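You operate a simulated robot arm through the tools that you are given. There is no shell and no other tool. Be economical: measure what you need, move in short steps, check, and stop when the job is done.

You run a simulated two-armed robot. Do the job below in one go: nothing can be reset, and whatever is moved stays where it is left.

Task
Put the orange cup from the window side of the packing table on the chair side of the packing table and the green cup on the waist high shelf of the steel shelving. Put the air filter from the middle shelf of the small steel shelving in the large bowl. Press the left steel button two times. Take the yellow disc from the steel top of the basket shelving and leave it in the silver red banded bowl. Open the left printer flap. Do these in any order.

It is judged by the outcome, as a careful person would: the job done as asked, and still so three seconds after it is handed in. It fails if anything else is knocked over, pushed out of place, dropped, spilled or broken.

Robot
Two 7-joint arms with two-finger parallel grippers on one trunk, on a base that drives. Base frame: it is fixed to the floor where the robot stands at the start and does not move with it; the origin is under the middle of the robot, x ahead of it, y to its left, z up. Units: cm, rad, N and s.
The left shoulder is at the start at [4.6, 18.9, 110.9], the right one opposite. Places, roughly: air filter (6x17x23 cm) [-30, -520, 60]; chair side of the packing table [190, 50, 90]; cup [50, 0, 100]; disc [-50, -625, 100]; large bowl (27x27x9 cm) [-20, -280, 80]; left printer flap [-60, -440, 120]; left steel button [-70, -450, 130]; red banded bowl (12x12x5 cm) [-40, -600, 90]; waist high shelf of the steel shelving [390, 140, 90]. Payload 3.43 kg a hand.
The tool frame of a hand sits at the grasp point between the pads (the TCP): z along the fingers, y along the line on which they close. The tips reach 3 cm beyond it. Largest opening 9.4 cm; finger width 2.8, thickness 1; the body of the gripper, 5 by 9.6 cm, starts 5.5 cm behind the TCP.
Orientation is that of the tool frame in the base frame, as a unit quaternion [x, y, z, w]. With the fingers straight down and closing along the base's y, the tool's x points along the base's -x, its y along +y and its z along -z.

Tools
- The arms move only by the tool move_arm. It takes "left_steps", "right_steps" or both (then of equal length, played together; a hand with none holds still); each is a list that holds one entry, the list of rows, each a list of 7 numbers: the shift along the base's x, y, z in cm, then the turn, a rotation vector about the base's x, y, z in rad, then the gripper command, from -1 (shut) to 1 (fully open), values between in proportion. In form: [[[tx, ty, tz, ax, ay, az, claw], ...]]. A call has 1 to 10 rows; each row is the pose to reach, as a shift and turn from the pose commanded when the call began. A row lasts 0.2 s, in which the tool goes at most 5 cm and 0.15 rad; a call with a longer step from one row to the next is refused whole, and so is a gripper value outside its range. Where a pose cannot be reached the arm comes as near as it can. A force on the tool above 40 N (or 10 N above the force at the start of the call, whichever is more), or a blocked arm, ends the call early, and 0.2 s more pass. The fingers move at their own pace (about 15.3 cm/s each) and stop on an object; they squeeze with about 36 N. The grip force told is the motor's: it shows also when the fingers shut on nothing. Time passes only in rows, and 0.2 s behind the last, so rows that repeat a pose let the fingers close. It gives the time, the measured TCP pose, the force on the tool (base axes), the opening and the grip force at its end, in the units of the frame above (readings bear some noise), with the torque about the TCP (base axes, N m) and any sound that the robot's microphone picked up.
- Cameras (640 x 400 px; columns grow to the right, rows downward): "scene" is now at [14.71, 1.72, 125.88]; the picture's right is [-0.03, -1.00, 0.00], its down [-0.64, 0.02, -0.77] and it looks along [0.77, -0.03, -0.64] (base axes); focal length 214 px, centre (320, 200). "left" rides on the left gripper at [7.6, -1.4, -10.3] in its tool frame; the picture's right is [0.18, 0.98, 0.00], its down [-0.75, 0.14, -0.64] and it looks along [-0.63, 0.12, 0.77] (tool axes); focal length 243 px, centre (320, 200). "right" rides on the right gripper at [7.6, 1.4, -10.3] in its tool frame; the picture's right is [-0.18, 0.98, 0.00], its down [-0.75, -0.14, -0.64] and it looks along [-0.63, -0.12, 0.77] (tool axes); focal length 243 px, centre (320, 200). There is no depth. A picture from a camera that has moved, and an enlarged one, comes with that camera's place and axes in the base frame and with its lens. The place of the scene camera against the robot may be out by one fixed shift of up to 2.5 cm in any direction.
- grab_frame(camera): a new picture of that camera. No time passes.
- move_column(by): slides the trunk up (or, below 0, down) by that many cm; the arms and the scene camera ride with it, the base frame stays. It gives what a move gives, with no picture.
- drive_base(legs): drives the robot by 1 to 6 legs, each [ahead, left, turn to the left] in cm, cm and rad, along the robot's own axes; the way and the turn of a leg run together, so that a leg with both is an arc; at most 150 cm and 3.142 rad a leg. The arms and the cameras ride along, it lands a little off, and it stops where it bumps. It gives what a move gives.
- pan_tilt(pan, tilt): turns the head with the scene camera to pan (to the left, within 1.396 rad either way) and tilt (down, from -0.506 to 1.204), counted from straight ahead of the robot. It gives what a move gives.
- enlarge(camera, box): a new picture of the part [left, top, right, bottom] of that camera's present view, enlarged. No time passes.
- job_done(): hands the job in; it is judged then, once.

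Go step by step. Nothing tells you exact positions but the pictures and the camera data: compare them with the known pose of the tool, close in by small moves and look again before you grip or let go. The budget is 165 turns and 138 pictures, counting those below and the enlarged ones. Unless the task says otherwise, let go and move clear before handing in.

The tools are called after ">>>" as a command line: name --argument value ..., lists and objects as JSON in quotes. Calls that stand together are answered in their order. move_arm: Moves the arms, as the interface text tells. Its arguments: {"type":"object","properties":{"left_steps":{"type":"array","items":{"type":"array","items":{"type":"array","items":{"type":"number"}}}},"right_steps":{"type":"array","items":{"type":"array","items":{"type":"array","items":{"type":"number"}}}}},"required":[]} The other tools are called the same way: move_column (by) slides the trunk up or down; drive_base (legs) drives the base; pan_tilt (pan, tilt) turns the head that bears the scene camera; grab_frame (camera) takes a picture; enlarge (camera, box) takes an enlarged picture of a part of a camera's view; job_done () hands the job in.

At the start:

```text
clock: 0.0
left_tool_pos: [36.56, 16.47, 115.11]
left_tcp_rot: [0.0, 1.0, -0.002, 0.003]
left_force: [0.3, -0.1, 0.4]
left_wrist_torque: [-0.01, -0.03, 0.02]
left_finger_gap: 9.39
left_finger_force: 0.0
right_tool_pos: [36.22, -16.78, 111.3]
right_tcp_rot: [0.001, 1.0, -0.002, 0.005]
right_force: [-1.0, 0.2, 0.3]
right_wrist_torque: [0.02, -0.02, 0.01]
right_finger_gap: 9.39
right_finger_force: 0.1
trunk travel left (down, up): [-32.5, 10.7]
robot x, y, heading: [0.02, -0.13, 0.002]
head pan, tilt: [-0.033, 0.695]
```

scene: 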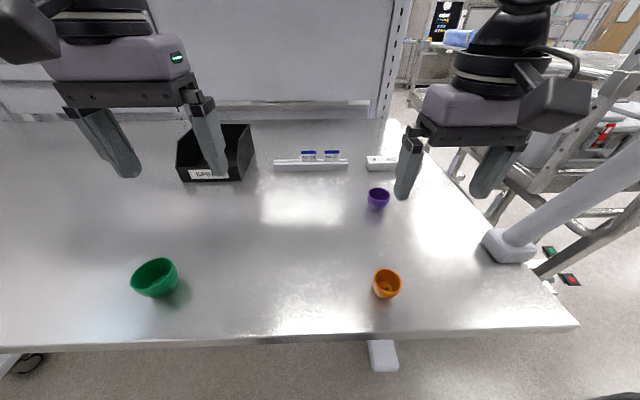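
right: 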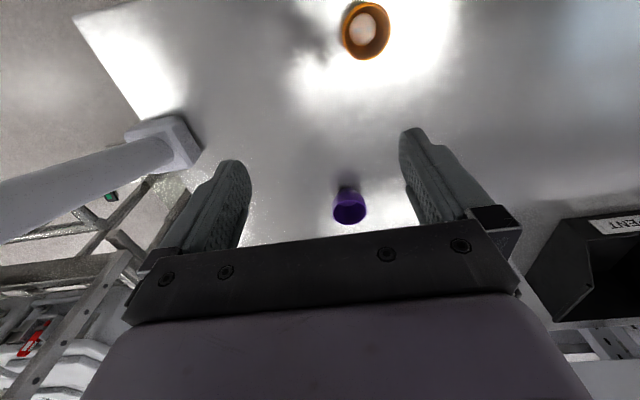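
left: 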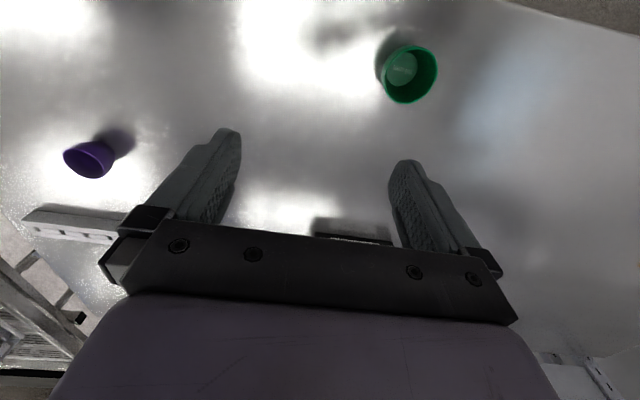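

I see the green cup ahead of the left hand, and the orange and purple cups near the right hand. I'll look around first to learn the layout before taking the cups.

>>> pan_tilt --pan 0 --tilt 0.1

>>> grab_frame --camera "scene"

>>> pan_tilt --pan -1.2 --tilt 0.3

>>> grab_frame --camera "scene"

>>> pan_tilt --pan 1.2 --tilt 0.3

>>> grab_frame --camera "scene"

```text
clock: 1.0
left_tool_pos: [36.61, 16.47, 115.12]
left_tcp_rot: [0.0, 1.0, -0.002, 0.003]
left_force: [0.8, -0.2, -0.4]
left_wrist_torque: [-0.01, 0.0, 0.0]
left_finger_gap: 9.43
left_finger_force: 0.1
right_tool_pos: [36.16, -16.88, 111.26]
right_tcp_rot: [0.0, 1.0, -0.001, 0.004]
right_force: [-0.4, 0.8, -0.9]
right_wrist_torque: [0.03, -0.04, -0.01]
right_finger_gap: 9.39
right_finger_force: 0.0
trunk travel left (down, up): [-32.5, 10.7]
robot x, y, heading: [0.33, 0.13, 0.003]
head pan, tilt: [0.0, 0.099]
```

```text
134 pictures are left
camera scene: at [15.39, 2.02, 131.3], right [0.0, -1.0, 0.0], down [-0.1, 0.0, -1.0], along [1.0, 0.0, -0.1], focal length 214 px, centre (320, 200)
```

scene: 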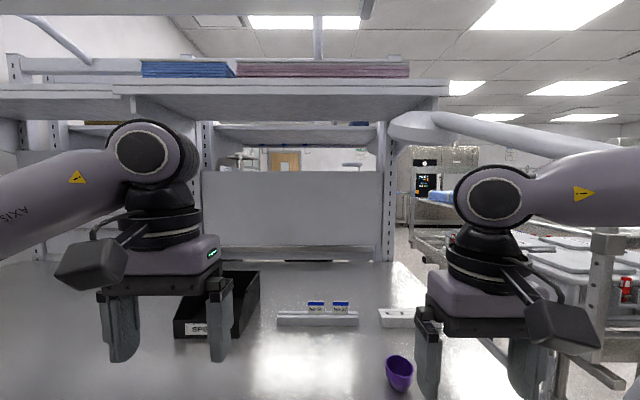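

```text
clock: 2.4
left_tool_pos: [36.53, 16.44, 115.23]
left_tcp_rot: [0.0, 1.0, -0.001, 0.002]
left_force: [0.0, -1.3, 0.5]
left_wrist_torque: [0.02, -0.01, -0.02]
left_finger_gap: 9.39
left_finger_force: 0.0
right_tool_pos: [36.27, -16.77, 111.25]
right_tcp_rot: [0.001, 1.0, -0.001, 0.004]
right_force: [0.8, -0.1, 0.4]
right_wrist_torque: [0.03, 0.0, 0.04]
right_finger_gap: 9.4
right_finger_force: 0.1
trunk travel left (down, up): [-32.5, 10.7]
robot x, y, heading: [0.12, -0.46, 0.004]
head pan, tilt: [-1.201, 0.3]
```

```text
133 pictures are left
camera scene: at [9.57, -6.68, 129.44], right [-0.93, -0.36, 0.0], down [-0.1, 0.27, -0.96], along [0.35, -0.89, -0.29], focal length 214 px, centre (320, 200)
```

scene: 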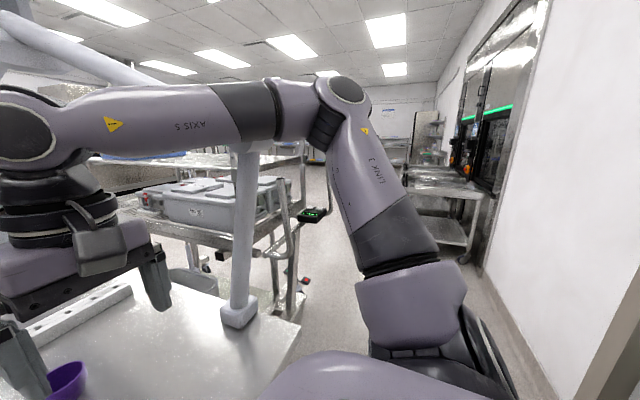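

```text
clock: 4.6
left_tool_pos: [36.53, 16.46, 115.22]
left_tcp_rot: [-0.001, 1.0, -0.002, 0.003]
left_force: [1.1, 0.8, 0.2]
left_wrist_torque: [0.0, -0.01, 0.03]
left_finger_gap: 9.41
left_finger_force: 0.1
right_tool_pos: [36.12, -16.88, 111.35]
right_tcp_rot: [0.001, 1.0, 0.0, 0.004]
right_force: [0.6, 0.3, 0.2]
right_wrist_torque: [0.0, 0.03, 0.01]
right_finger_gap: 9.38
right_finger_force: 0.1
trunk travel left (down, up): [-32.5, 10.7]
robot x, y, heading: [-0.4, 0.31, -0.002]
head pan, tilt: [1.201, 0.3]
```

```text
132 pictures are left
camera scene: at [9.57, 10.72, 129.39], right [0.93, -0.36, 0.01], down [-0.1, -0.28, -0.95], along [0.35, 0.89, -0.3], focal length 214 px, centre (320, 200)
```

scene: 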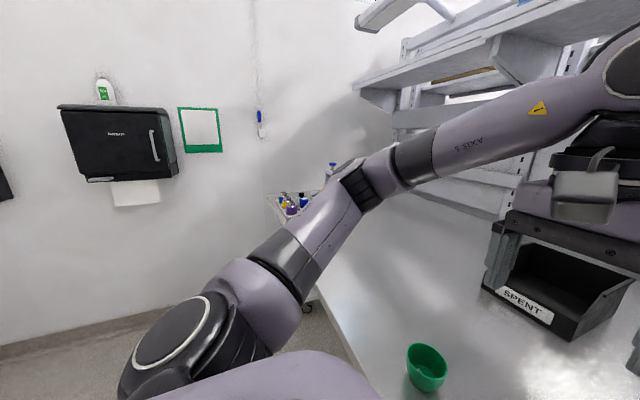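

Green is near [34, 27], orange near [33, -11]; the table top is around z 90. I move each hand above its cup and look again.

>>> move_arm --left_steps '[[[-1, 4, -1, 0, 0, 0, 1], [-2, 8, -2, 0, 0, 0, 1], [-2.5, 10.3, -5, 0, 0, 0, 1], [-2.5, 10.3, -5, 0, 0, 0, 1]]]' --right_steps '[[[-1, 2, 0, 0, 0, 0, 1], [-2, 4, 0, 0, 0, 0, 1], [-3, 6, 0, 0, 0, 0, 1], [-3, 6, 0, 0, 0, 0, 1]]]'

>>> pan_tilt --pan 0 --tilt 0.9

>>> grab_frame --camera "left"

>>> grab_frame --camera "right"

>>> grab_frame --camera "scene"

```text
clock: 5.8
left_tool_pos: [32.12, 26.76, 110.43]
left_tcp_rot: [0.005, 1.0, -0.004, 0.013]
left_force: [-0.6, 0.2, 0.0]
left_wrist_torque: [-0.05, -0.02, 0.01]
left_finger_gap: 9.41
left_finger_force: 0.0
right_tool_pos: [31.05, -11.76, 113.74]
right_tcp_rot: [-0.003, 0.999, 0.0, 0.044]
right_force: [0.2, 0.4, 1.0]
right_wrist_torque: [-0.02, 0.02, 0.0]
right_finger_gap: 9.4
right_finger_force: 0.1
right hand out of reach, approached as far as the arm can: row 3, 4
trunk travel left (down, up): [-32.5, 10.7]
robot x, y, heading: [-0.32, 0.06, -0.008]
head pan, tilt: [1.201, 0.3]
stopped in row 4 (left hand): the arm was blocked; the commanded pose is now the measured one
```

```text
clock: 7.2
left_tool_pos: [31.96, 26.79, 110.8]
left_tcp_rot: [0.002, 1.0, -0.005, 0.016]
left_force: [-0.5, -0.7, 0.2]
left_wrist_torque: [0.01, 0.0, 0.01]
left_finger_gap: 9.41
left_finger_force: 0.1
right_tool_pos: [30.86, -11.81, 113.52]
right_tcp_rot: [-0.005, 0.999, -0.004, 0.041]
right_force: [0.4, -0.6, -0.4]
right_wrist_torque: [-0.05, -0.01, -0.03]
right_finger_gap: 9.41
right_finger_force: 0.1
trunk travel left (down, up): [-32.5, 10.7]
robot x, y, heading: [-0.06, 0.03, -0.008]
head pan, tilt: [0.0, 0.901]
```

```text
131 pictures are left
camera left: at [24.06, 25.69, 120.73], right [-0.18, 0.98, -0.01], down [0.73, 0.14, 0.66], along [0.66, 0.11, -0.75], focal length 243 px, centre (320, 200)
```

left: 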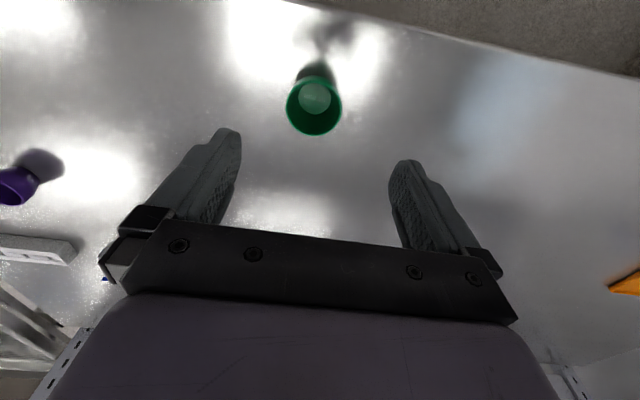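

```text
130 pictures are left
camera right: at [22.28, -10.47, 123.23], right [0.18, 0.98, 0.01], down [0.7, -0.13, 0.7], along [0.69, -0.12, -0.71], focal length 243 px, centre (320, 200)
```

right: 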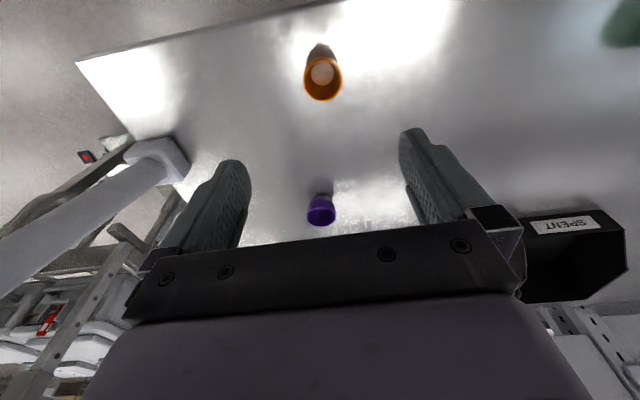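

```text
129 pictures are left
camera scene: at [11.15, 2.38, 124.48], right [-0.01, -1.0, 0.01], down [-0.76, 0.0, -0.65], along [0.65, -0.01, -0.76], focal length 214 px, centre (320, 200)
```

scene: 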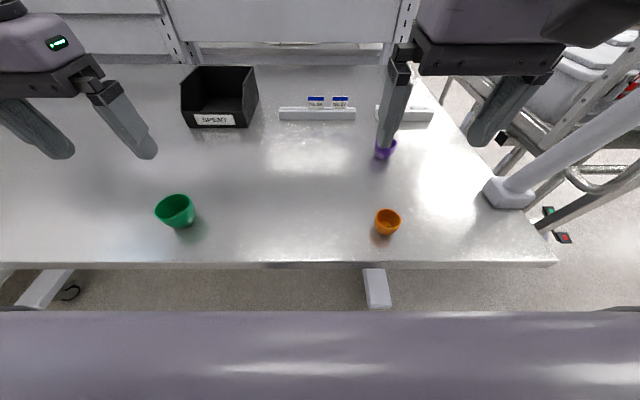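

The arms are folded too near the trunk here; the green cup is near [34.2, 26.6], the orange near [32, -11.6]. I back the base off 10 cm and bring the hands over the cups again.

>>> drive_base --legs '[[-11, 0, 0]]'

>>> move_arm --left_steps '[[[4, 0, -1, 0, 0, 0, 1], [8, 0, -3, 0, -0.015, 0, 1], [12.4, -0.2, -5, 0, -0.03, 0, 1], [12.4, -0.2, -5, 0, -0.03, 0, 1]]]' --right_steps '[[[4, 0, -2, 0, 0.04, 0, 1], [8, 0, -5, 0, 0.08, 0, 1], [11.6, 0.2, -8.5, 0, 0.08, 0, 1], [11.6, 0.2, -8.5, 0, 0.08, 0, 1]]]'

>>> grab_frame --camera "left"

>>> grab_frame --camera "right"

```text
clock: 8.4
left_tool_pos: [23.63, 26.33, 110.0]
left_tcp_rot: [0.002, 1.0, 0.0, 0.0]
left_force: [0.3, 0.2, -0.2]
left_wrist_torque: [0.03, -0.02, 0.02]
left_finger_gap: 9.39
left_finger_force: 0.0
right_tool_pos: [22.97, -12.42, 112.33]
right_tcp_rot: [0.0, 1.0, 0.002, 0.021]
right_force: [0.3, -0.7, -0.4]
right_wrist_torque: [0.01, -0.05, -0.01]
right_finger_gap: 9.42
right_finger_force: 0.0
trunk travel left (down, up): [-32.5, 10.7]
robot x, y, heading: [-11.13, 0.59, -0.004]
head pan, tilt: [0.0, 0.901]
```

```text
refused: row 3 steps farther than a row can; nothing moved
```

```text
128 pictures are left
camera left: at [16.1, 25.08, 120.17], right [-0.18, 0.98, 0.0], down [0.75, 0.14, 0.64], along [0.63, 0.12, -0.77], focal length 243 px, centre (320, 200)
```

left: 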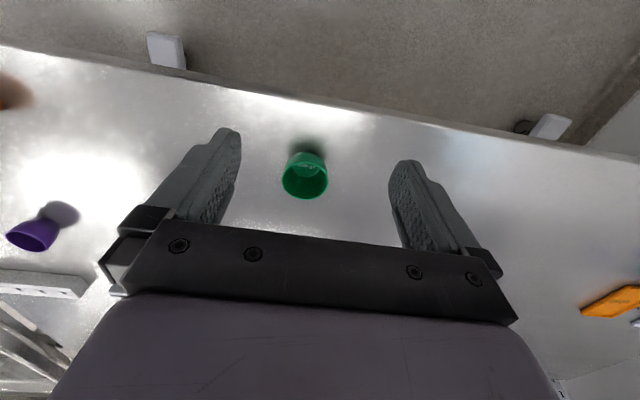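

```text
127 pictures are left
camera right: at [14.82, -11.08, 122.45], right [0.18, 0.98, 0.01], down [0.73, -0.14, 0.67], along [0.66, -0.11, -0.74], focal length 243 px, centre (320, 200)
```

right: 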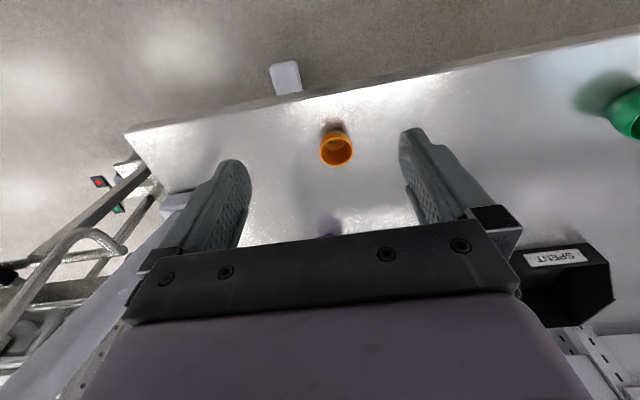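

Both cups show clearly; the estimates hold (green [34, 26.5], orange [31.8, -11.5]). I move above them.

>>> move_arm --left_steps '[[[4, 0, -1, 0, 0, 0, 1], [8, 0, -3, 0, 0, 0, 1], [10.4, 0.2, -4, 0, 0, 0, 1], [10.4, 0.2, -4, 0, 0, 0, 1]]]' --right_steps '[[[3, 0.3, -2, 0, 0.04, 0, 1], [6, 0.6, -4, 0, 0.04, 0, 1], [8.8, 0.9, -6.5, 0, 0.04, 0, 1], [8.8, 0.9, -6.5, 0, 0.04, 0, 1]]]'

>>> grab_frame --camera "left"

>>> grab_frame --camera "right"

>>> grab_frame --camera "scene"

```text
clock: 9.4
left_tool_pos: [34.07, 26.63, 106.06]
left_tcp_rot: [0.002, 1.0, 0.0, 0.001]
left_force: [0.1, 0.3, 0.7]
left_wrist_torque: [0.0, 0.01, 0.04]
left_finger_gap: 9.4
left_finger_force: 0.0
right_tool_pos: [28.97, -13.51, 107.31]
right_tcp_rot: [0.001, 1.0, 0.004, 0.002]
right_force: [-0.7, -0.5, 0.3]
right_wrist_torque: [0.0, -0.02, -0.02]
right_finger_gap: 9.39
right_finger_force: 0.0
right hand out of reach, approached as far as the arm can: row 1, 2, 3, 4
trunk travel left (down, up): [-32.5, 10.7]
robot x, y, heading: [-10.49, -0.06, -0.004]
head pan, tilt: [0.0, 0.901]
```

```text
126 pictures are left
camera left: at [26.57, 25.28, 116.21], right [-0.18, 0.98, 0.0], down [0.75, 0.14, 0.64], along [0.63, 0.12, -0.77], focal length 243 px, centre (320, 200)
```

left: 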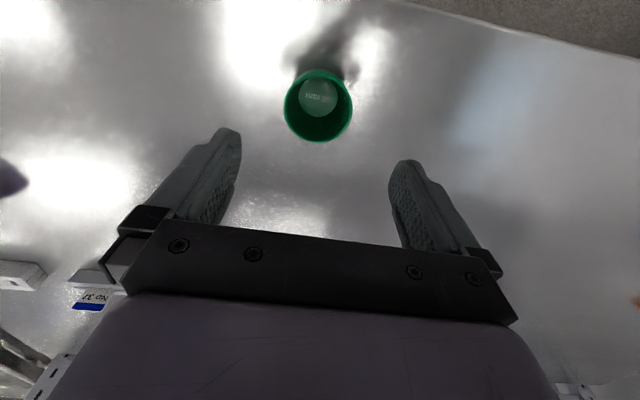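

```text
125 pictures are left
camera right: at [21.27, -12.22, 117.72], right [0.18, 0.98, 0.01], down [0.75, -0.15, 0.64], along [0.63, -0.11, -0.77], focal length 243 px, centre (320, 200)
```

right: 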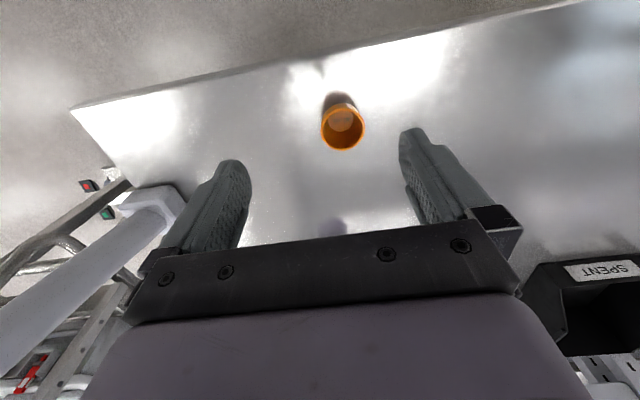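

```text
124 pictures are left
camera scene: at [3.39, 1.72, 124.14], right [0.0, -1.0, 0.0], down [-0.78, 0.0, -0.62], along [0.62, 0.0, -0.78], focal length 214 px, centre (320, 200)
```

scene: 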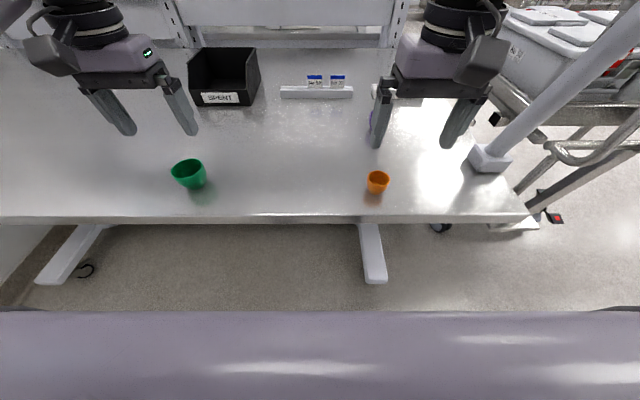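

The green cup is centred under the left hand at [33.9, 26.5], with its rim near z 95. I lower the left hand around it.

>>> move_arm --left_steps '[[[-0.1, -0.1, -4, 0, 0, 0, 1], [-0.1, -0.1, -7, 0, 0, 0, 1], [-0.1, -0.1, -8.5, 0, 0, 0, 1], [-0.1, -0.1, -10, 0, 0, 0, 1], [-0.1, -0.1, -11, 0, 0, 0, 1], [-0.1, -0.1, -11, 0, 0, 0, 1]]]'

>>> grab_frame --camera "left"

>>> grab_frame --camera "scene"

```text
clock: 10.8
left_tool_pos: [34.0, 26.51, 95.0]
left_tcp_rot: [0.002, 1.0, 0.0, 0.001]
left_force: [-0.7, -0.4, 0.5]
left_wrist_torque: [0.01, -0.05, 0.01]
left_finger_gap: 9.4
left_finger_force: 0.2
right_tool_pos: [29.1, -13.49, 107.32]
right_tcp_rot: [0.0, 1.0, 0.003, 0.002]
right_force: [-0.5, -0.5, 0.3]
right_wrist_torque: [0.01, 0.01, -0.03]
right_finger_gap: 9.41
right_finger_force: 0.0
trunk travel left (down, up): [-32.5, 10.7]
robot x, y, heading: [-10.78, -0.23, -0.005]
head pan, tilt: [0.0, 0.901]
```

```text
123 pictures are left
camera left: at [26.43, 25.26, 105.13], right [-0.18, 0.98, 0.0], down [0.75, 0.14, 0.64], along [0.63, 0.12, -0.77], focal length 243 px, centre (320, 200)
```

left: 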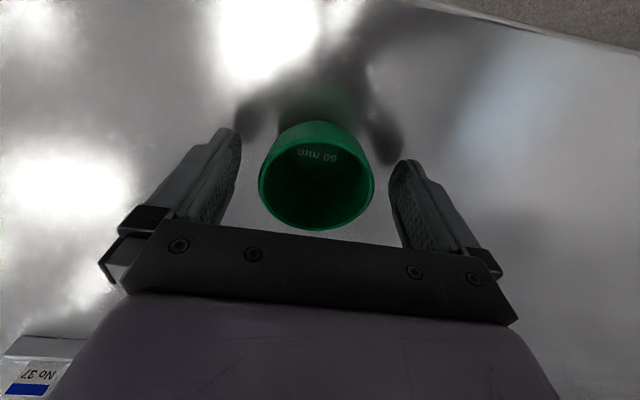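

```text
122 pictures are left
camera scene: at [3.42, 1.71, 124.14], right [0.0, -1.0, 0.0], down [-0.78, 0.0, -0.62], along [0.62, 0.0, -0.78], focal length 214 px, centre (320, 200)
```

scene: 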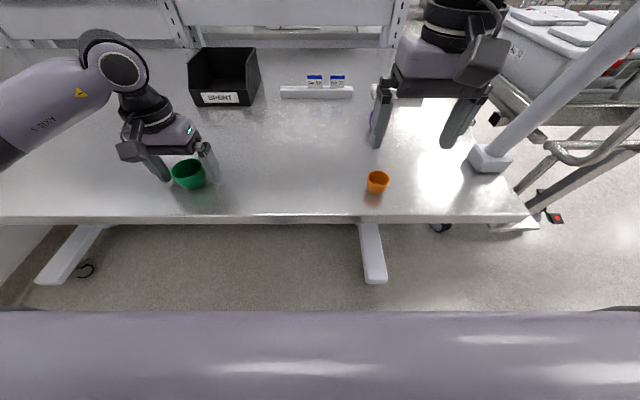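

The cup sits between the fingers, rim at about TCP height. I go down 0.8 cm and close gently.

>>> move_arm --left_steps '[[[0, 0, -0.8, 0, 0, 0, 1], [0, 0, -0.8, 0, 0, 0, 0.2], [0, 0, -0.8, 0, 0, 0, -0.2], [0, 0, -0.8, 0, 0, 0, -0.6], [0, 0, -0.8, 0, 0, 0, -0.6], [0, 0, 1, 0, 0, 0, -0.6], [0, 0, 4, 0, 0, 0, -0.6], [0, 0, 8, 0, 0, 0, -0.6], [0, 0, 12, 0, 0, 0, -0.6]]]'

>>> grab_frame --camera "left"

```text
clock: 12.8
left_tool_pos: [33.89, 26.53, 107.07]
left_tcp_rot: [0.002, 1.0, -0.001, -0.001]
left_force: [0.0, -1.0, -0.2]
left_wrist_torque: [-0.02, 0.0, 0.04]
left_finger_gap: 5.88
left_finger_force: 35.8
right_tool_pos: [28.98, -13.64, 107.31]
right_tcp_rot: [0.0, 1.0, 0.003, 0.001]
right_force: [0.3, -0.5, 0.0]
right_wrist_torque: [0.02, 0.03, 0.0]
right_finger_gap: 9.4
right_finger_force: 0.0
trunk travel left (down, up): [-32.5, 10.7]
robot x, y, heading: [-10.69, -0.14, -0.008]
head pan, tilt: [0.0, 0.901]
```

```text
121 pictures are left
camera left: at [26.29, 25.22, 117.23], right [-0.18, 0.98, 0.0], down [0.75, 0.14, 0.64], along [0.63, 0.12, -0.77], focal length 243 px, centre (320, 200)
```

left: 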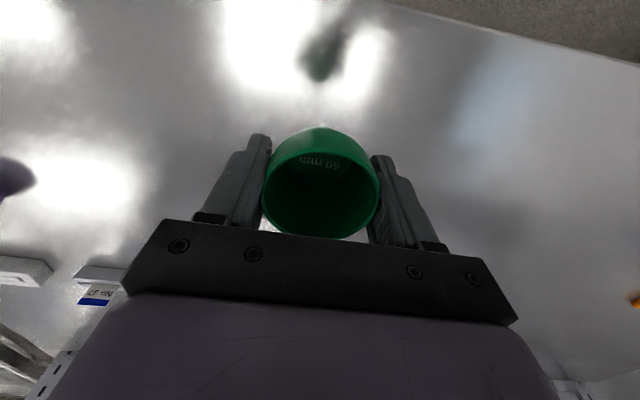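

Green cup is held. The right arm couldn't reach inward enough, so I shift the base 10 cm to the left, so the orange cup lies in front of the right shoulder.

>>> drive_base --legs '[[0, 10, 0]]'

```text
clock: 13.9
left_tool_pos: [34.0, 36.29, 107.02]
left_tcp_rot: [0.003, 1.0, -0.001, 0.0]
left_force: [-0.3, 0.6, -0.3]
left_wrist_torque: [-0.07, 0.0, 0.04]
left_finger_gap: 5.88
left_finger_force: 35.9
right_tool_pos: [29.05, -3.62, 107.32]
right_tcp_rot: [0.001, 1.0, 0.003, 0.002]
right_force: [1.1, 0.1, 0.2]
right_wrist_torque: [-0.01, 0.0, 0.02]
right_finger_gap: 9.41
right_finger_force: 0.1
trunk travel left (down, up): [-32.5, 10.7]
robot x, y, heading: [-10.81, 10.37, -0.009]
head pan, tilt: [0.0, 0.901]
```

I bring the right hand over the orange cup.

>>> move_arm --right_steps '[[[1, -3, 0, 0, 0, 0, 1], [2, -6, -1, 0, 0, 0, 1], [2.75, -8, -3, 0, 0, 0, 1], [2.75, -8, -5, 0, 0, 0, 1], [2.75, -8, -5, 0, 0, 0, 1]]]'

>>> grab_frame --camera "right"

```text
clock: 15.1
left_tool_pos: [34.02, 36.24, 107.08]
left_tcp_rot: [0.003, 1.0, 0.0, 0.0]
left_force: [-0.1, -0.2, -1.2]
left_wrist_torque: [-0.01, 0.01, 0.02]
left_finger_gap: 5.86
left_finger_force: 36.5
right_tool_pos: [31.93, -11.93, 102.32]
right_tcp_rot: [0.001, 1.0, 0.004, 0.002]
right_force: [-0.4, -0.7, 0.5]
right_wrist_torque: [-0.02, -0.02, -0.04]
right_finger_gap: 9.41
right_finger_force: 0.0
trunk travel left (down, up): [-32.5, 10.7]
robot x, y, heading: [-10.64, 9.94, -0.004]
head pan, tilt: [0.0, 0.901]
```

```text
120 pictures are left
camera right: at [24.11, -10.56, 112.76], right [0.19, 0.98, 0.01], down [0.75, -0.15, 0.64], along [0.63, -0.11, -0.77], focal length 243 px, centre (320, 200)
```

right: 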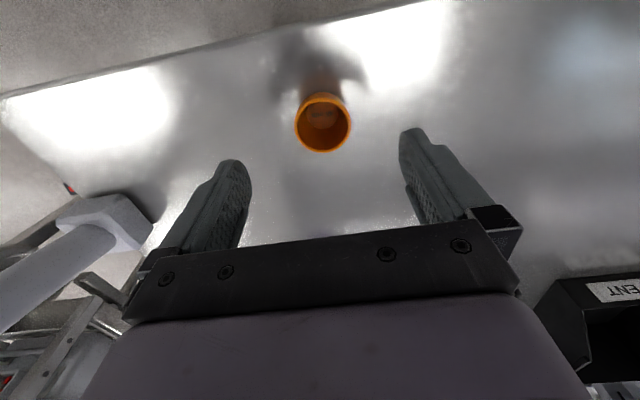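

Orange cup centre is near [31.5, -11.5]; I lower the right hand, grip and lift it.

>>> move_arm --right_steps '[[[-0.3, 0.4, -3, 0, 0, 0, 1], [-0.3, 0.4, -5, 0, 0, 0, 1], [-0.3, 0.4, -7, 0, 0, 0, 1], [-0.3, 0.4, -8.3, 0, 0, 0, 1], [-0.3, 0.4, -8.3, 0, 0, 0, 1]]]'

>>> grab_frame --camera "right"

```text
clock: 16.3
left_tool_pos: [33.85, 36.43, 107.05]
left_tcp_rot: [0.002, 1.0, -0.001, 0.001]
left_force: [0.4, -0.2, -0.5]
left_wrist_torque: [-0.01, 0.01, -0.02]
left_finger_gap: 5.86
left_finger_force: 36.0
right_tool_pos: [31.46, -11.25, 93.92]
right_tcp_rot: [0.001, 1.0, 0.003, 0.003]
right_force: [-0.2, -3.6, 16.8]
right_wrist_torque: [-0.98, 0.29, -0.02]
right_finger_gap: 9.37
right_finger_force: 0.1
trunk travel left (down, up): [-32.5, 10.7]
robot x, y, heading: [-10.8, 9.64, -0.01]
head pan, tilt: [0.0, 0.901]
```

```text
119 pictures are left
camera right: at [23.72, -9.99, 104.42], right [0.19, 0.98, 0.01], down [0.75, -0.15, 0.65], along [0.64, -0.11, -0.76], focal length 243 px, centre (320, 200)
```

right: 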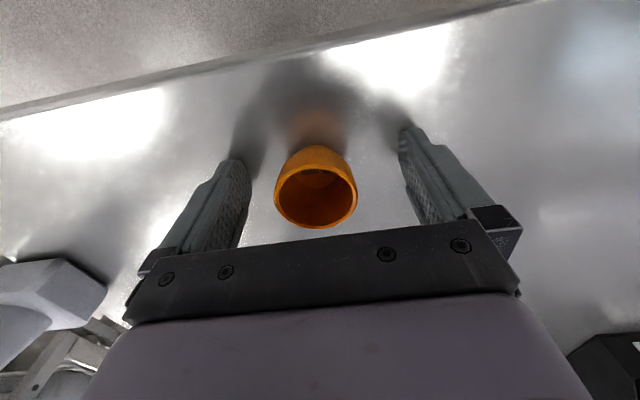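

The fingertips touch the table (top at z≈91). I lift a touch, close on the cup and raise it.

>>> move_arm --right_steps '[[[0, -0.1, 0.6, 0, 0, 0, 1], [0, -0.1, 0.6, 0, 0, 0, 0.2], [0, -0.1, 0.6, 0, 0, 0, -0.3], [0, -0.1, 0.6, 0, 0, 0, -0.8], [0, -0.1, 0.6, 0, 0, 0, -0.8], [0, -0.1, 2, 0, 0, 0, -0.8], [0, -0.1, 6, 0, 0, 0, -0.8], [0, -0.1, 10, 0, 0, 0, -0.8], [0, -0.1, 13, 0, 0, 0, -0.8]]]'

>>> pan_tilt --pan -0.8 --tilt 0.5

>>> grab_frame --camera "scene"

```text
clock: 18.3
left_tool_pos: [33.98, 36.39, 106.97]
left_tcp_rot: [0.002, 1.0, -0.001, 0.0]
left_force: [-0.1, 0.6, 0.1]
left_wrist_torque: [-0.01, -0.01, 0.02]
left_finger_gap: 5.87
left_finger_force: 35.9
right_tool_pos: [31.36, -11.46, 107.11]
right_tcp_rot: [0.001, 1.0, 0.004, 0.002]
right_force: [-0.3, 1.0, -0.5]
right_wrist_torque: [0.01, 0.02, 0.02]
right_finger_gap: 4.42
right_finger_force: 36.1
trunk travel left (down, up): [-32.5, 10.7]
robot x, y, heading: [-10.8, 10.01, -0.005]
head pan, tilt: [0.0, 0.901]
```

```text
clock: 19.5
left_tool_pos: [33.97, 36.36, 106.99]
left_tcp_rot: [0.002, 1.0, 0.0, 0.0]
left_force: [-0.6, 0.4, -0.5]
left_wrist_torque: [-0.02, 0.0, -0.01]
left_finger_gap: 5.88
left_finger_force: 36.0
right_tool_pos: [31.4, -11.43, 106.97]
right_tcp_rot: [0.001, 1.0, 0.003, 0.002]
right_force: [0.5, 0.1, 0.1]
right_wrist_torque: [0.01, 0.0, -0.01]
right_finger_gap: 4.42
right_finger_force: 35.6
trunk travel left (down, up): [-32.5, 10.7]
robot x, y, heading: [-10.58, 10.15, -0.003]
head pan, tilt: [-0.799, 0.499]
```

```text
118 pictures are left
camera scene: at [2.23, 5.06, 127.52], right [-0.72, -0.69, 0.0], down [-0.33, 0.35, -0.88], along [0.61, -0.63, -0.48], focal length 214 px, centre (320, 200)
```

scene: 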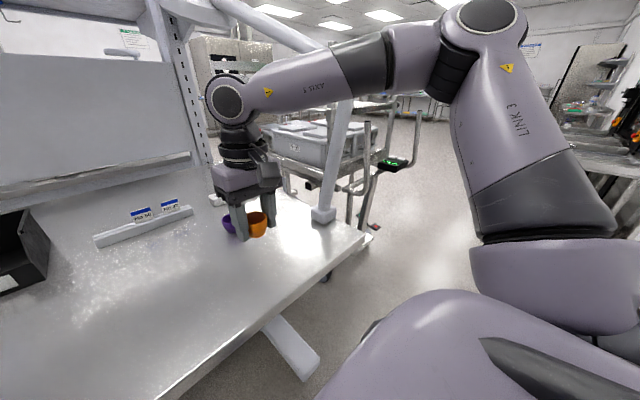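

Both cups are held. I back away from the table, turn to the right to face the aisle, and look at where the way round the table runs.

>>> drive_base --legs '[[-18, 0, 0], [0, 0, -1.57]]'

>>> pan_tilt --pan 0 --tilt 0.25

>>> grab_frame --camera "scene"

>>> pan_tilt --pan 0.8 --tilt 0.4

>>> grab_frame --camera "scene"

```text
clock: 24.8
left_tool_pos: [-2.39, -34.96, 106.96]
left_tcp_rot: [0.712, 0.702, -0.001, 0.0]
left_force: [-0.3, -1.0, -0.4]
left_wrist_torque: [-0.01, 0.01, 0.0]
left_finger_gap: 5.86
left_finger_force: 37.0
right_tool_pos: [-50.33, -31.85, 107.08]
right_tcp_rot: [0.712, 0.703, 0.001, 0.005]
right_force: [0.4, -1.1, -0.5]
right_wrist_torque: [-0.01, 0.03, 0.01]
right_finger_gap: 4.43
right_finger_force: 35.8
trunk travel left (down, up): [-32.5, 10.7]
robot x, y, heading: [-28.36, 10.24, -1.589]
head pan, tilt: [-0.799, 0.499]
```

```text
clock: 25.9
left_tool_pos: [-2.31, -35.08, 107.11]
left_tcp_rot: [0.713, 0.701, 0.0, 0.0]
left_force: [0.4, -0.6, -0.9]
left_wrist_torque: [-0.02, 0.01, 0.0]
left_finger_gap: 5.86
left_finger_force: 35.5
right_tool_pos: [-50.23, -31.88, 107.12]
right_tcp_rot: [0.711, 0.703, 0.001, 0.003]
right_force: [0.1, 0.3, -1.1]
right_wrist_torque: [-0.01, 0.03, 0.01]
right_finger_gap: 4.4
right_finger_force: 36.1
trunk travel left (down, up): [-32.5, 10.7]
robot x, y, heading: [-28.09, 10.09, -1.586]
head pan, tilt: [0.0, 0.25]
```

```text
117 pictures are left
camera scene: at [-27.74, -3.44, 129.83], right [-1.0, 0.02, 0.0], down [0.0, 0.25, -0.97], along [-0.02, -0.97, -0.25], focal length 214 px, centre (320, 200)
```

scene: 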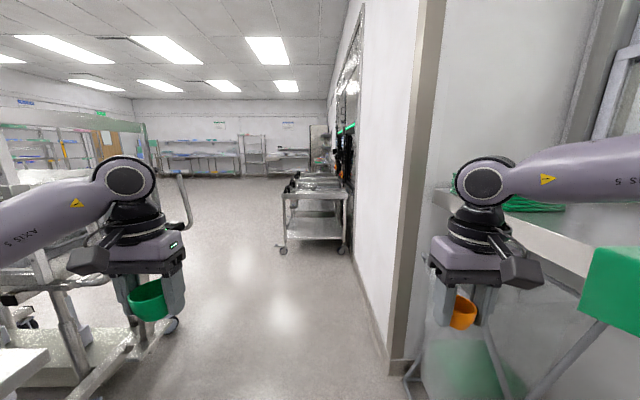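

```text
clock: 27.1
left_tool_pos: [-2.45, -35.06, 107.02]
left_tcp_rot: [0.713, 0.701, 0.0, 0.0]
left_force: [0.3, 0.0, -0.2]
left_wrist_torque: [0.0, 0.0, -0.01]
left_finger_gap: 5.87
left_finger_force: 36.1
right_tool_pos: [-50.18, -31.8, 107.12]
right_tcp_rot: [0.711, 0.703, 0.002, 0.004]
right_force: [-0.7, 0.5, -0.5]
right_wrist_torque: [0.02, -0.01, 0.02]
right_finger_gap: 4.39
right_finger_force: 36.1
trunk travel left (down, up): [-32.5, 10.7]
robot x, y, heading: [-28.31, 9.9, -1.584]
head pan, tilt: [0.799, 0.4]
```

```text
116 pictures are left
camera scene: at [-21.05, -0.67, 128.44], right [-0.71, -0.71, 0.0], down [-0.27, 0.28, -0.92], along [0.65, -0.65, -0.39], focal length 214 px, centre (320, 200)
```

scene: 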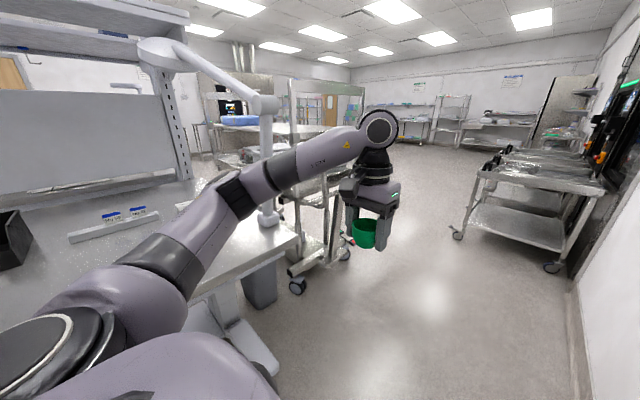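

The aisle runs straight ahead (toward -y), with the tote cart left at about y -78 to -142. I drive down the aisle past the table and look left for the way round.

>>> drive_base --legs '[[70, 0, 0], [90, 25, 0]]'

>>> pan_tilt --pan 1.3 --tilt 0.3

>>> grab_frame --camera "scene"

>>> pan_tilt --pan 0.4 --tilt 0.3

>>> grab_frame --camera "scene"

```text
clock: 35.4
left_tool_pos: [20.92, -194.63, 107.0]
left_tcp_rot: [0.711, 0.703, 0.0, 0.0]
left_force: [0.1, 0.4, -1.2]
left_wrist_torque: [0.0, -0.02, 0.0]
left_finger_gap: 5.84
left_finger_force: 35.7
right_tool_pos: [-26.91, -191.8, 107.07]
right_tcp_rot: [0.71, 0.704, 0.002, 0.004]
right_force: [0.4, -0.5, -1.2]
right_wrist_torque: [0.04, 0.0, 0.01]
right_finger_gap: 4.37
right_finger_force: 35.9
trunk travel left (down, up): [-32.5, 10.7]
robot x, y, heading: [-5.09, -149.84, -1.583]
head pan, tilt: [0.799, 0.4]
```

```text
clock: 36.3
left_tool_pos: [20.82, -194.59, 107.05]
left_tcp_rot: [0.711, 0.703, -0.001, 0.0]
left_force: [0.9, 0.0, 0.1]
left_wrist_torque: [0.0, -0.02, -0.04]
left_finger_gap: 5.84
left_finger_force: 36.2
right_tool_pos: [-26.94, -191.76, 106.98]
right_tcp_rot: [0.709, 0.705, 0.001, 0.004]
right_force: [0.2, 0.2, -1.2]
right_wrist_torque: [-0.02, 0.0, 0.01]
right_finger_gap: 4.38
right_finger_force: 36.0
trunk travel left (down, up): [-32.5, 10.7]
robot x, y, heading: [-5.18, -149.51, -1.582]
head pan, tilt: [1.3, 0.3]
```

```text
115 pictures are left
camera scene: at [4.47, -156.41, 129.36], right [-0.28, -0.96, 0.0], down [-0.28, 0.08, -0.96], along [0.92, -0.27, -0.3], focal length 214 px, centre (320, 200)
```

scene: 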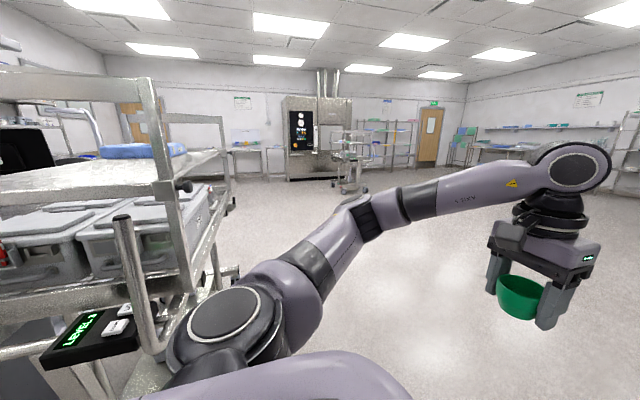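

```text
clock: 37.5
left_tool_pos: [20.83, -194.58, 106.97]
left_tcp_rot: [0.711, 0.703, 0.0, 0.0]
left_force: [-0.2, -0.4, 0.0]
left_wrist_torque: [0.01, -0.02, 0.0]
left_finger_gap: 5.82
left_finger_force: 35.7
right_tool_pos: [-26.92, -191.72, 107.12]
right_tcp_rot: [0.71, 0.704, 0.001, 0.004]
right_force: [0.0, -0.2, 0.6]
right_wrist_torque: [-0.01, 0.0, 0.01]
right_finger_gap: 4.4
right_finger_force: 36.0
trunk travel left (down, up): [-32.5, 10.7]
robot x, y, heading: [-5.41, -149.81, -1.581]
head pan, tilt: [0.4, 0.3]
```

```text
114 pictures are left
camera scene: at [-0.95, -162.44, 129.36], right [-0.93, -0.38, 0.0], down [-0.11, 0.27, -0.96], along [0.36, -0.88, -0.3], focal length 214 px, centre (320, 200)
```

scene: 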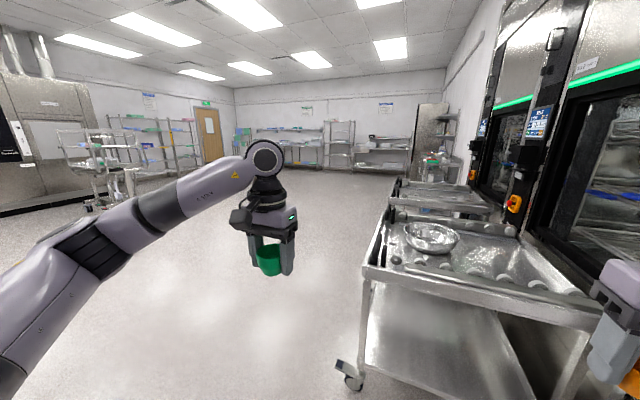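

The way round the tote cart is open on its far side. I curve around between the carts, turn left to face +x, and look on.

>>> drive_base --legs '[[25, 55, 0], [40, 30, 0], [0, 0, 1.57]]'

>>> pan_tilt --pan 0.4 --tilt 0.3

>>> grab_frame --camera "scene"

```text
clock: 47.3
left_tool_pos: [123.46, -188.62, 107.09]
left_tcp_rot: [-0.007, 1.0, -0.001, 0.0]
left_force: [0.1, 0.3, -1.1]
left_wrist_torque: [-0.01, 0.0, -0.02]
left_finger_gap: 5.86
left_finger_force: 36.1
right_tool_pos: [121.89, -236.48, 107.12]
right_tcp_rot: [-0.009, 1.0, 0.003, 0.002]
right_force: [0.7, -0.1, -0.5]
right_wrist_torque: [0.01, 0.02, 0.02]
right_finger_gap: 4.39
right_finger_force: 36.1
trunk travel left (down, up): [-32.5, 10.7]
robot x, y, heading: [79.54, -215.91, 0.018]
head pan, tilt: [0.4, 0.3]
```

```text
clock: 47.9
left_tool_pos: [123.45, -188.8, 107.11]
left_tcp_rot: [-0.007, 1.0, 0.0, 0.0]
left_force: [-0.6, 0.5, -0.4]
left_wrist_torque: [0.02, 0.05, 0.01]
left_finger_gap: 5.86
left_finger_force: 35.7
right_tool_pos: [121.79, -236.47, 106.86]
right_tcp_rot: [-0.009, 1.0, 0.004, 0.002]
right_force: [-0.1, -0.2, -0.7]
right_wrist_torque: [-0.01, -0.01, 0.0]
right_finger_gap: 4.36
right_finger_force: 35.7
trunk travel left (down, up): [-32.5, 10.7]
robot x, y, heading: [79.13, -216.01, 0.011]
head pan, tilt: [0.4, 0.3]
```

```text
113 pictures are left
camera scene: at [94.46, -210.38, 129.36], right [0.4, -0.92, 0.0], down [-0.27, -0.12, -0.96], along [0.87, 0.38, -0.3], focal length 214 px, centre (320, 200)
```

scene: 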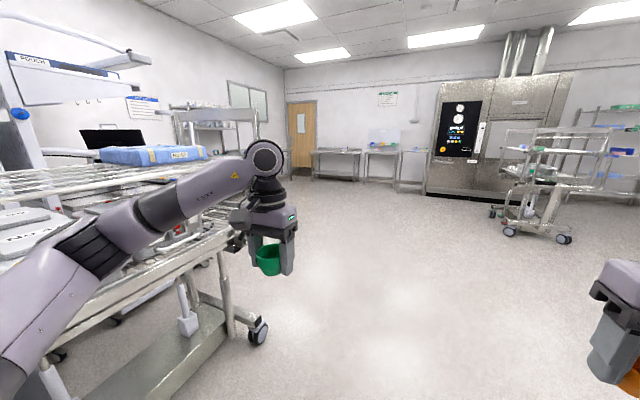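

The tote cart ends at about x 180. I drive ahead to about x 245 and look left to the chair side.

>>> drive_base --legs '[[145, 0, 0], [20, 0, 0]]'

>>> pan_tilt --pan 1.3 --tilt 0.3

>>> grab_frame --camera "scene"

```text
clock: 56.4
left_tool_pos: [289.55, -188.0, 107.0]
left_tcp_rot: [0.0, 1.0, 0.0, 0.0]
left_force: [0.1, -0.3, 0.6]
left_wrist_torque: [-0.01, 0.02, -0.01]
left_finger_gap: 5.85
left_finger_force: 35.8
right_tool_pos: [287.23, -235.8, 107.15]
right_tcp_rot: [-0.002, 1.0, 0.003, 0.002]
right_force: [0.2, 1.0, -1.3]
right_wrist_torque: [-0.01, -0.01, -0.02]
right_finger_gap: 4.36
right_finger_force: 36.0
trunk travel left (down, up): [-32.5, 10.7]
robot x, y, heading: [244.84, -214.85, 0.001]
head pan, tilt: [0.4, 0.3]
```

```text
clock: 57.6
left_tool_pos: [289.54, -187.99, 107.09]
left_tcp_rot: [-0.001, 1.0, 0.0, 0.0]
left_force: [-0.1, -0.1, 0.5]
left_wrist_torque: [0.0, 0.04, -0.03]
left_finger_gap: 5.88
left_finger_force: 35.4
right_tool_pos: [287.27, -235.81, 106.99]
right_tcp_rot: [-0.002, 1.0, 0.003, 0.002]
right_force: [0.1, -0.7, 0.1]
right_wrist_torque: [0.0, 0.0, 0.01]
right_finger_gap: 4.37
right_finger_force: 36.2
trunk travel left (down, up): [-32.5, 10.7]
robot x, y, heading: [245.0, -214.7, 0.001]
head pan, tilt: [1.3, 0.3]
```

```text
112 pictures are left
camera scene: at [254.12, -203.96, 129.36], right [0.96, -0.27, 0.0], down [-0.08, -0.28, -0.96], along [0.25, 0.92, -0.3], focal length 214 px, centre (320, 200)
```

scene: 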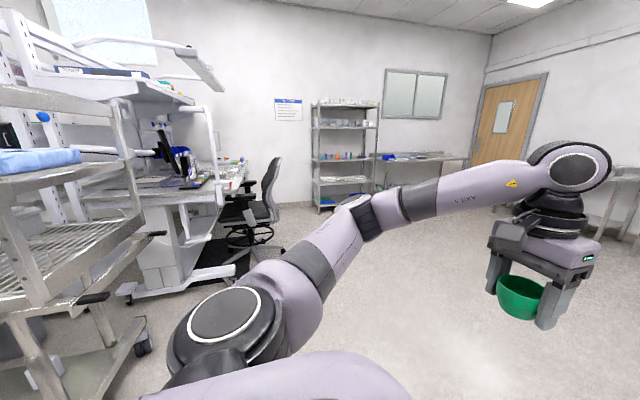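

I see the packing table's chair side with a chair at it, and the steel shelving on the far wall. I turn to face +y and go nearer.

>>> drive_base --legs '[[15, 0, 1.57], [90, 0, 0]]'

>>> pan_tilt --pan 0.25 --tilt 0.4

>>> grab_frame --camera "scene"

```text
clock: 66.2
left_tool_pos: [226.02, -68.86, 106.95]
left_tcp_rot: [0.712, -0.703, 0.0, 0.001]
left_force: [-0.1, 0.5, -0.7]
left_wrist_torque: [0.0, 0.04, 0.02]
left_finger_gap: 5.86
left_finger_force: 36.3
right_tool_pos: [273.86, -70.55, 107.09]
right_tcp_rot: [0.713, -0.701, -0.003, 0.001]
right_force: [0.7, 0.9, -0.4]
right_wrist_torque: [0.01, -0.01, 0.0]
right_finger_gap: 4.35
right_finger_force: 36.0
trunk travel left (down, up): [-32.5, 10.7]
robot x, y, heading: [253.06, -113.17, 1.584]
head pan, tilt: [1.3, 0.3]
```

```text
clock: 67.5
left_tool_pos: [226.02, -68.93, 107.03]
left_tcp_rot: [0.712, -0.703, 0.0, 0.0]
left_force: [-0.4, 0.3, -0.4]
left_wrist_torque: [-0.01, 0.0, 0.04]
left_finger_gap: 5.86
left_finger_force: 35.9
right_tool_pos: [273.93, -70.52, 107.02]
right_tcp_rot: [0.713, -0.701, -0.004, 0.001]
right_force: [-0.4, -1.0, -0.9]
right_wrist_torque: [0.01, -0.03, 0.01]
right_finger_gap: 4.34
right_finger_force: 36.3
trunk travel left (down, up): [-32.5, 10.7]
robot x, y, heading: [253.11, -113.46, 1.579]
head pan, tilt: [0.25, 0.4]
```

```text
111 pictures are left
camera scene: at [251.56, -96.72, 128.44], right [0.97, 0.26, 0.0], down [0.1, -0.38, -0.92], along [-0.24, 0.89, -0.39], focal length 214 px, centre (320, 200)
```

scene: 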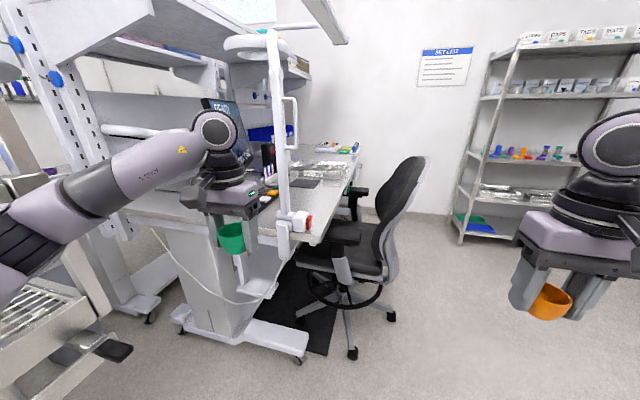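

The table's near corner is at about [230, -46] with a post there; the chair blocks the long side. I look left to see how much room is between the tote cart and the table's end.

>>> pan_tilt --pan 0.9 --tilt 0.45

>>> grab_frame --camera "scene"

>>> enlarge --camera "left" --box '[0, 0, 640, 400]'

```text
clock: 68.6
left_tool_pos: [226.02, -68.84, 106.98]
left_tcp_rot: [0.712, -0.702, 0.0, 0.0]
left_force: [-0.1, 0.5, -0.6]
left_wrist_torque: [-0.02, -0.01, 0.0]
left_finger_gap: 5.86
left_finger_force: 35.7
right_tool_pos: [273.9, -70.7, 107.09]
right_tcp_rot: [0.713, -0.701, -0.003, 0.001]
right_force: [-0.5, 0.5, -0.1]
right_wrist_torque: [0.0, 0.02, 0.03]
right_finger_gap: 4.34
right_finger_force: 36.1
trunk travel left (down, up): [-32.5, 10.7]
robot x, y, heading: [253.38, -113.1, 1.589]
head pan, tilt: [0.901, 0.45]
```

```text
110 pictures are left
camera scene: at [246.69, -100.03, 127.97], right [0.61, 0.79, 0.0], down [0.34, -0.27, -0.9], along [-0.71, 0.55, -0.44], focal length 214 px, centre (320, 200)
```

scene: 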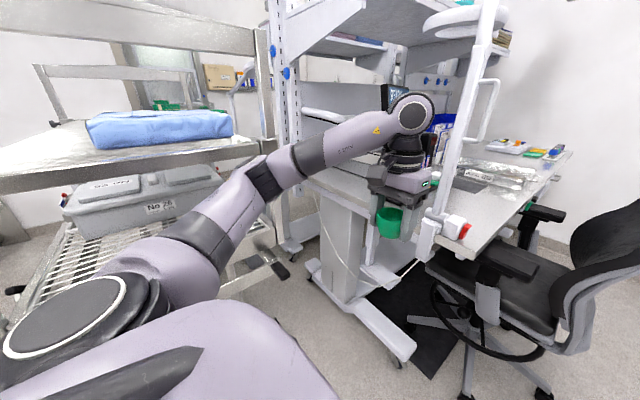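

```text
1.00 times, centred on (320, 200) of left (not enlarged: the box is as wide or as high as the picture)
camera zoom: at [227.57, -76.35, 117.19], right [-0.98, -0.2, 0.0], down [-0.15, 0.75, 0.64], along [-0.12, 0.63, -0.77], focal length 243 px, centre (320, 200)
```

zoom: 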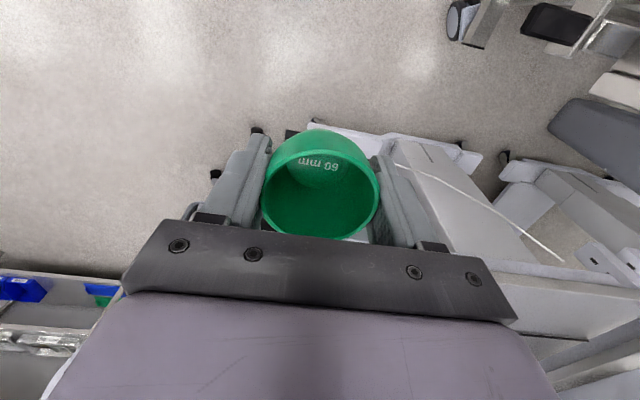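

There is no room at the cart side, but south of the chair I can face the table (toward -x) and place with the right hand inside the post. I shift right, turn, and edge up.

>>> drive_base --legs '[[0, -25, 0], [0, 0, 1.57], [0, 50, 0]]'

```text
clock: 76.7
left_tool_pos: [231.41, -188.64, 107.07]
left_tcp_rot: [1.0, -0.01, 0.0, -0.001]
left_force: [0.4, -0.2, -0.2]
left_wrist_torque: [-0.02, -0.01, -0.03]
left_finger_gap: 5.86
left_finger_force: 36.3
right_tool_pos: [234.6, -140.88, 107.1]
right_tcp_rot: [1.0, -0.007, -0.002, 0.004]
right_force: [0.1, -0.6, 0.4]
right_wrist_torque: [0.03, -0.03, 0.01]
right_finger_gap: 4.34
right_finger_force: 35.9
trunk travel left (down, up): [-32.5, 10.7]
robot x, y, heading: [276.67, -163.19, 3.123]
head pan, tilt: [0.901, 0.45]
```

I strafed the wrong way (left is -y now); I go back to the right and check the view.

>>> drive_base --legs '[[0, -100, 0.018]]'

>>> pan_tilt --pan -0.4 --tilt 0.6

>>> grab_frame --camera "scene"

```text
clock: 81.8
left_tool_pos: [233.12, -90.89, 107.13]
left_tcp_rot: [1.0, -0.007, 0.0, 0.0]
left_force: [-0.7, -0.1, -1.2]
left_wrist_torque: [0.03, 0.0, 0.01]
left_finger_gap: 5.87
left_finger_force: 35.9
right_tool_pos: [235.92, -43.16, 106.99]
right_tcp_rot: [1.0, -0.003, -0.002, 0.004]
right_force: [0.5, 0.6, -0.3]
right_wrist_torque: [-0.03, -0.02, 0.01]
right_finger_gap: 4.35
right_finger_force: 35.3
trunk travel left (down, up): [-32.5, 10.7]
robot x, y, heading: [277.91, -64.83, 3.128]
head pan, tilt: [0.901, 0.45]
```

```text
clock: 83.2
left_tool_pos: [233.09, -91.07, 107.05]
left_tcp_rot: [1.0, -0.006, 0.0, 0.0]
left_force: [1.0, -0.6, -0.7]
left_wrist_torque: [0.01, -0.01, 0.01]
left_finger_gap: 5.84
left_finger_force: 35.6
right_tool_pos: [235.99, -43.22, 107.13]
right_tcp_rot: [1.0, -0.003, -0.002, 0.004]
right_force: [0.0, -0.1, -0.9]
right_wrist_torque: [0.0, 0.02, 0.01]
right_finger_gap: 4.36
right_finger_force: 36.2
trunk travel left (down, up): [-32.5, 10.7]
robot x, y, heading: [277.94, -65.12, 3.127]
head pan, tilt: [-0.4, 0.6]
```

```text
108 pictures are left
camera scene: at [264.98, -59.62, 126.61], right [0.4, 0.92, 0.0], down [0.52, -0.23, -0.83], along [-0.76, 0.33, -0.56], focal length 214 px, centre (320, 200)
```

scene: 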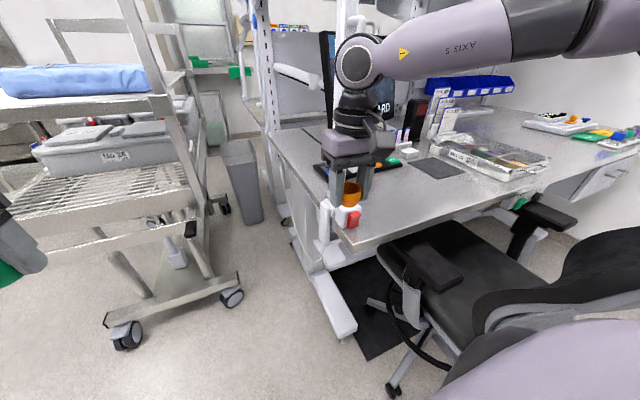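

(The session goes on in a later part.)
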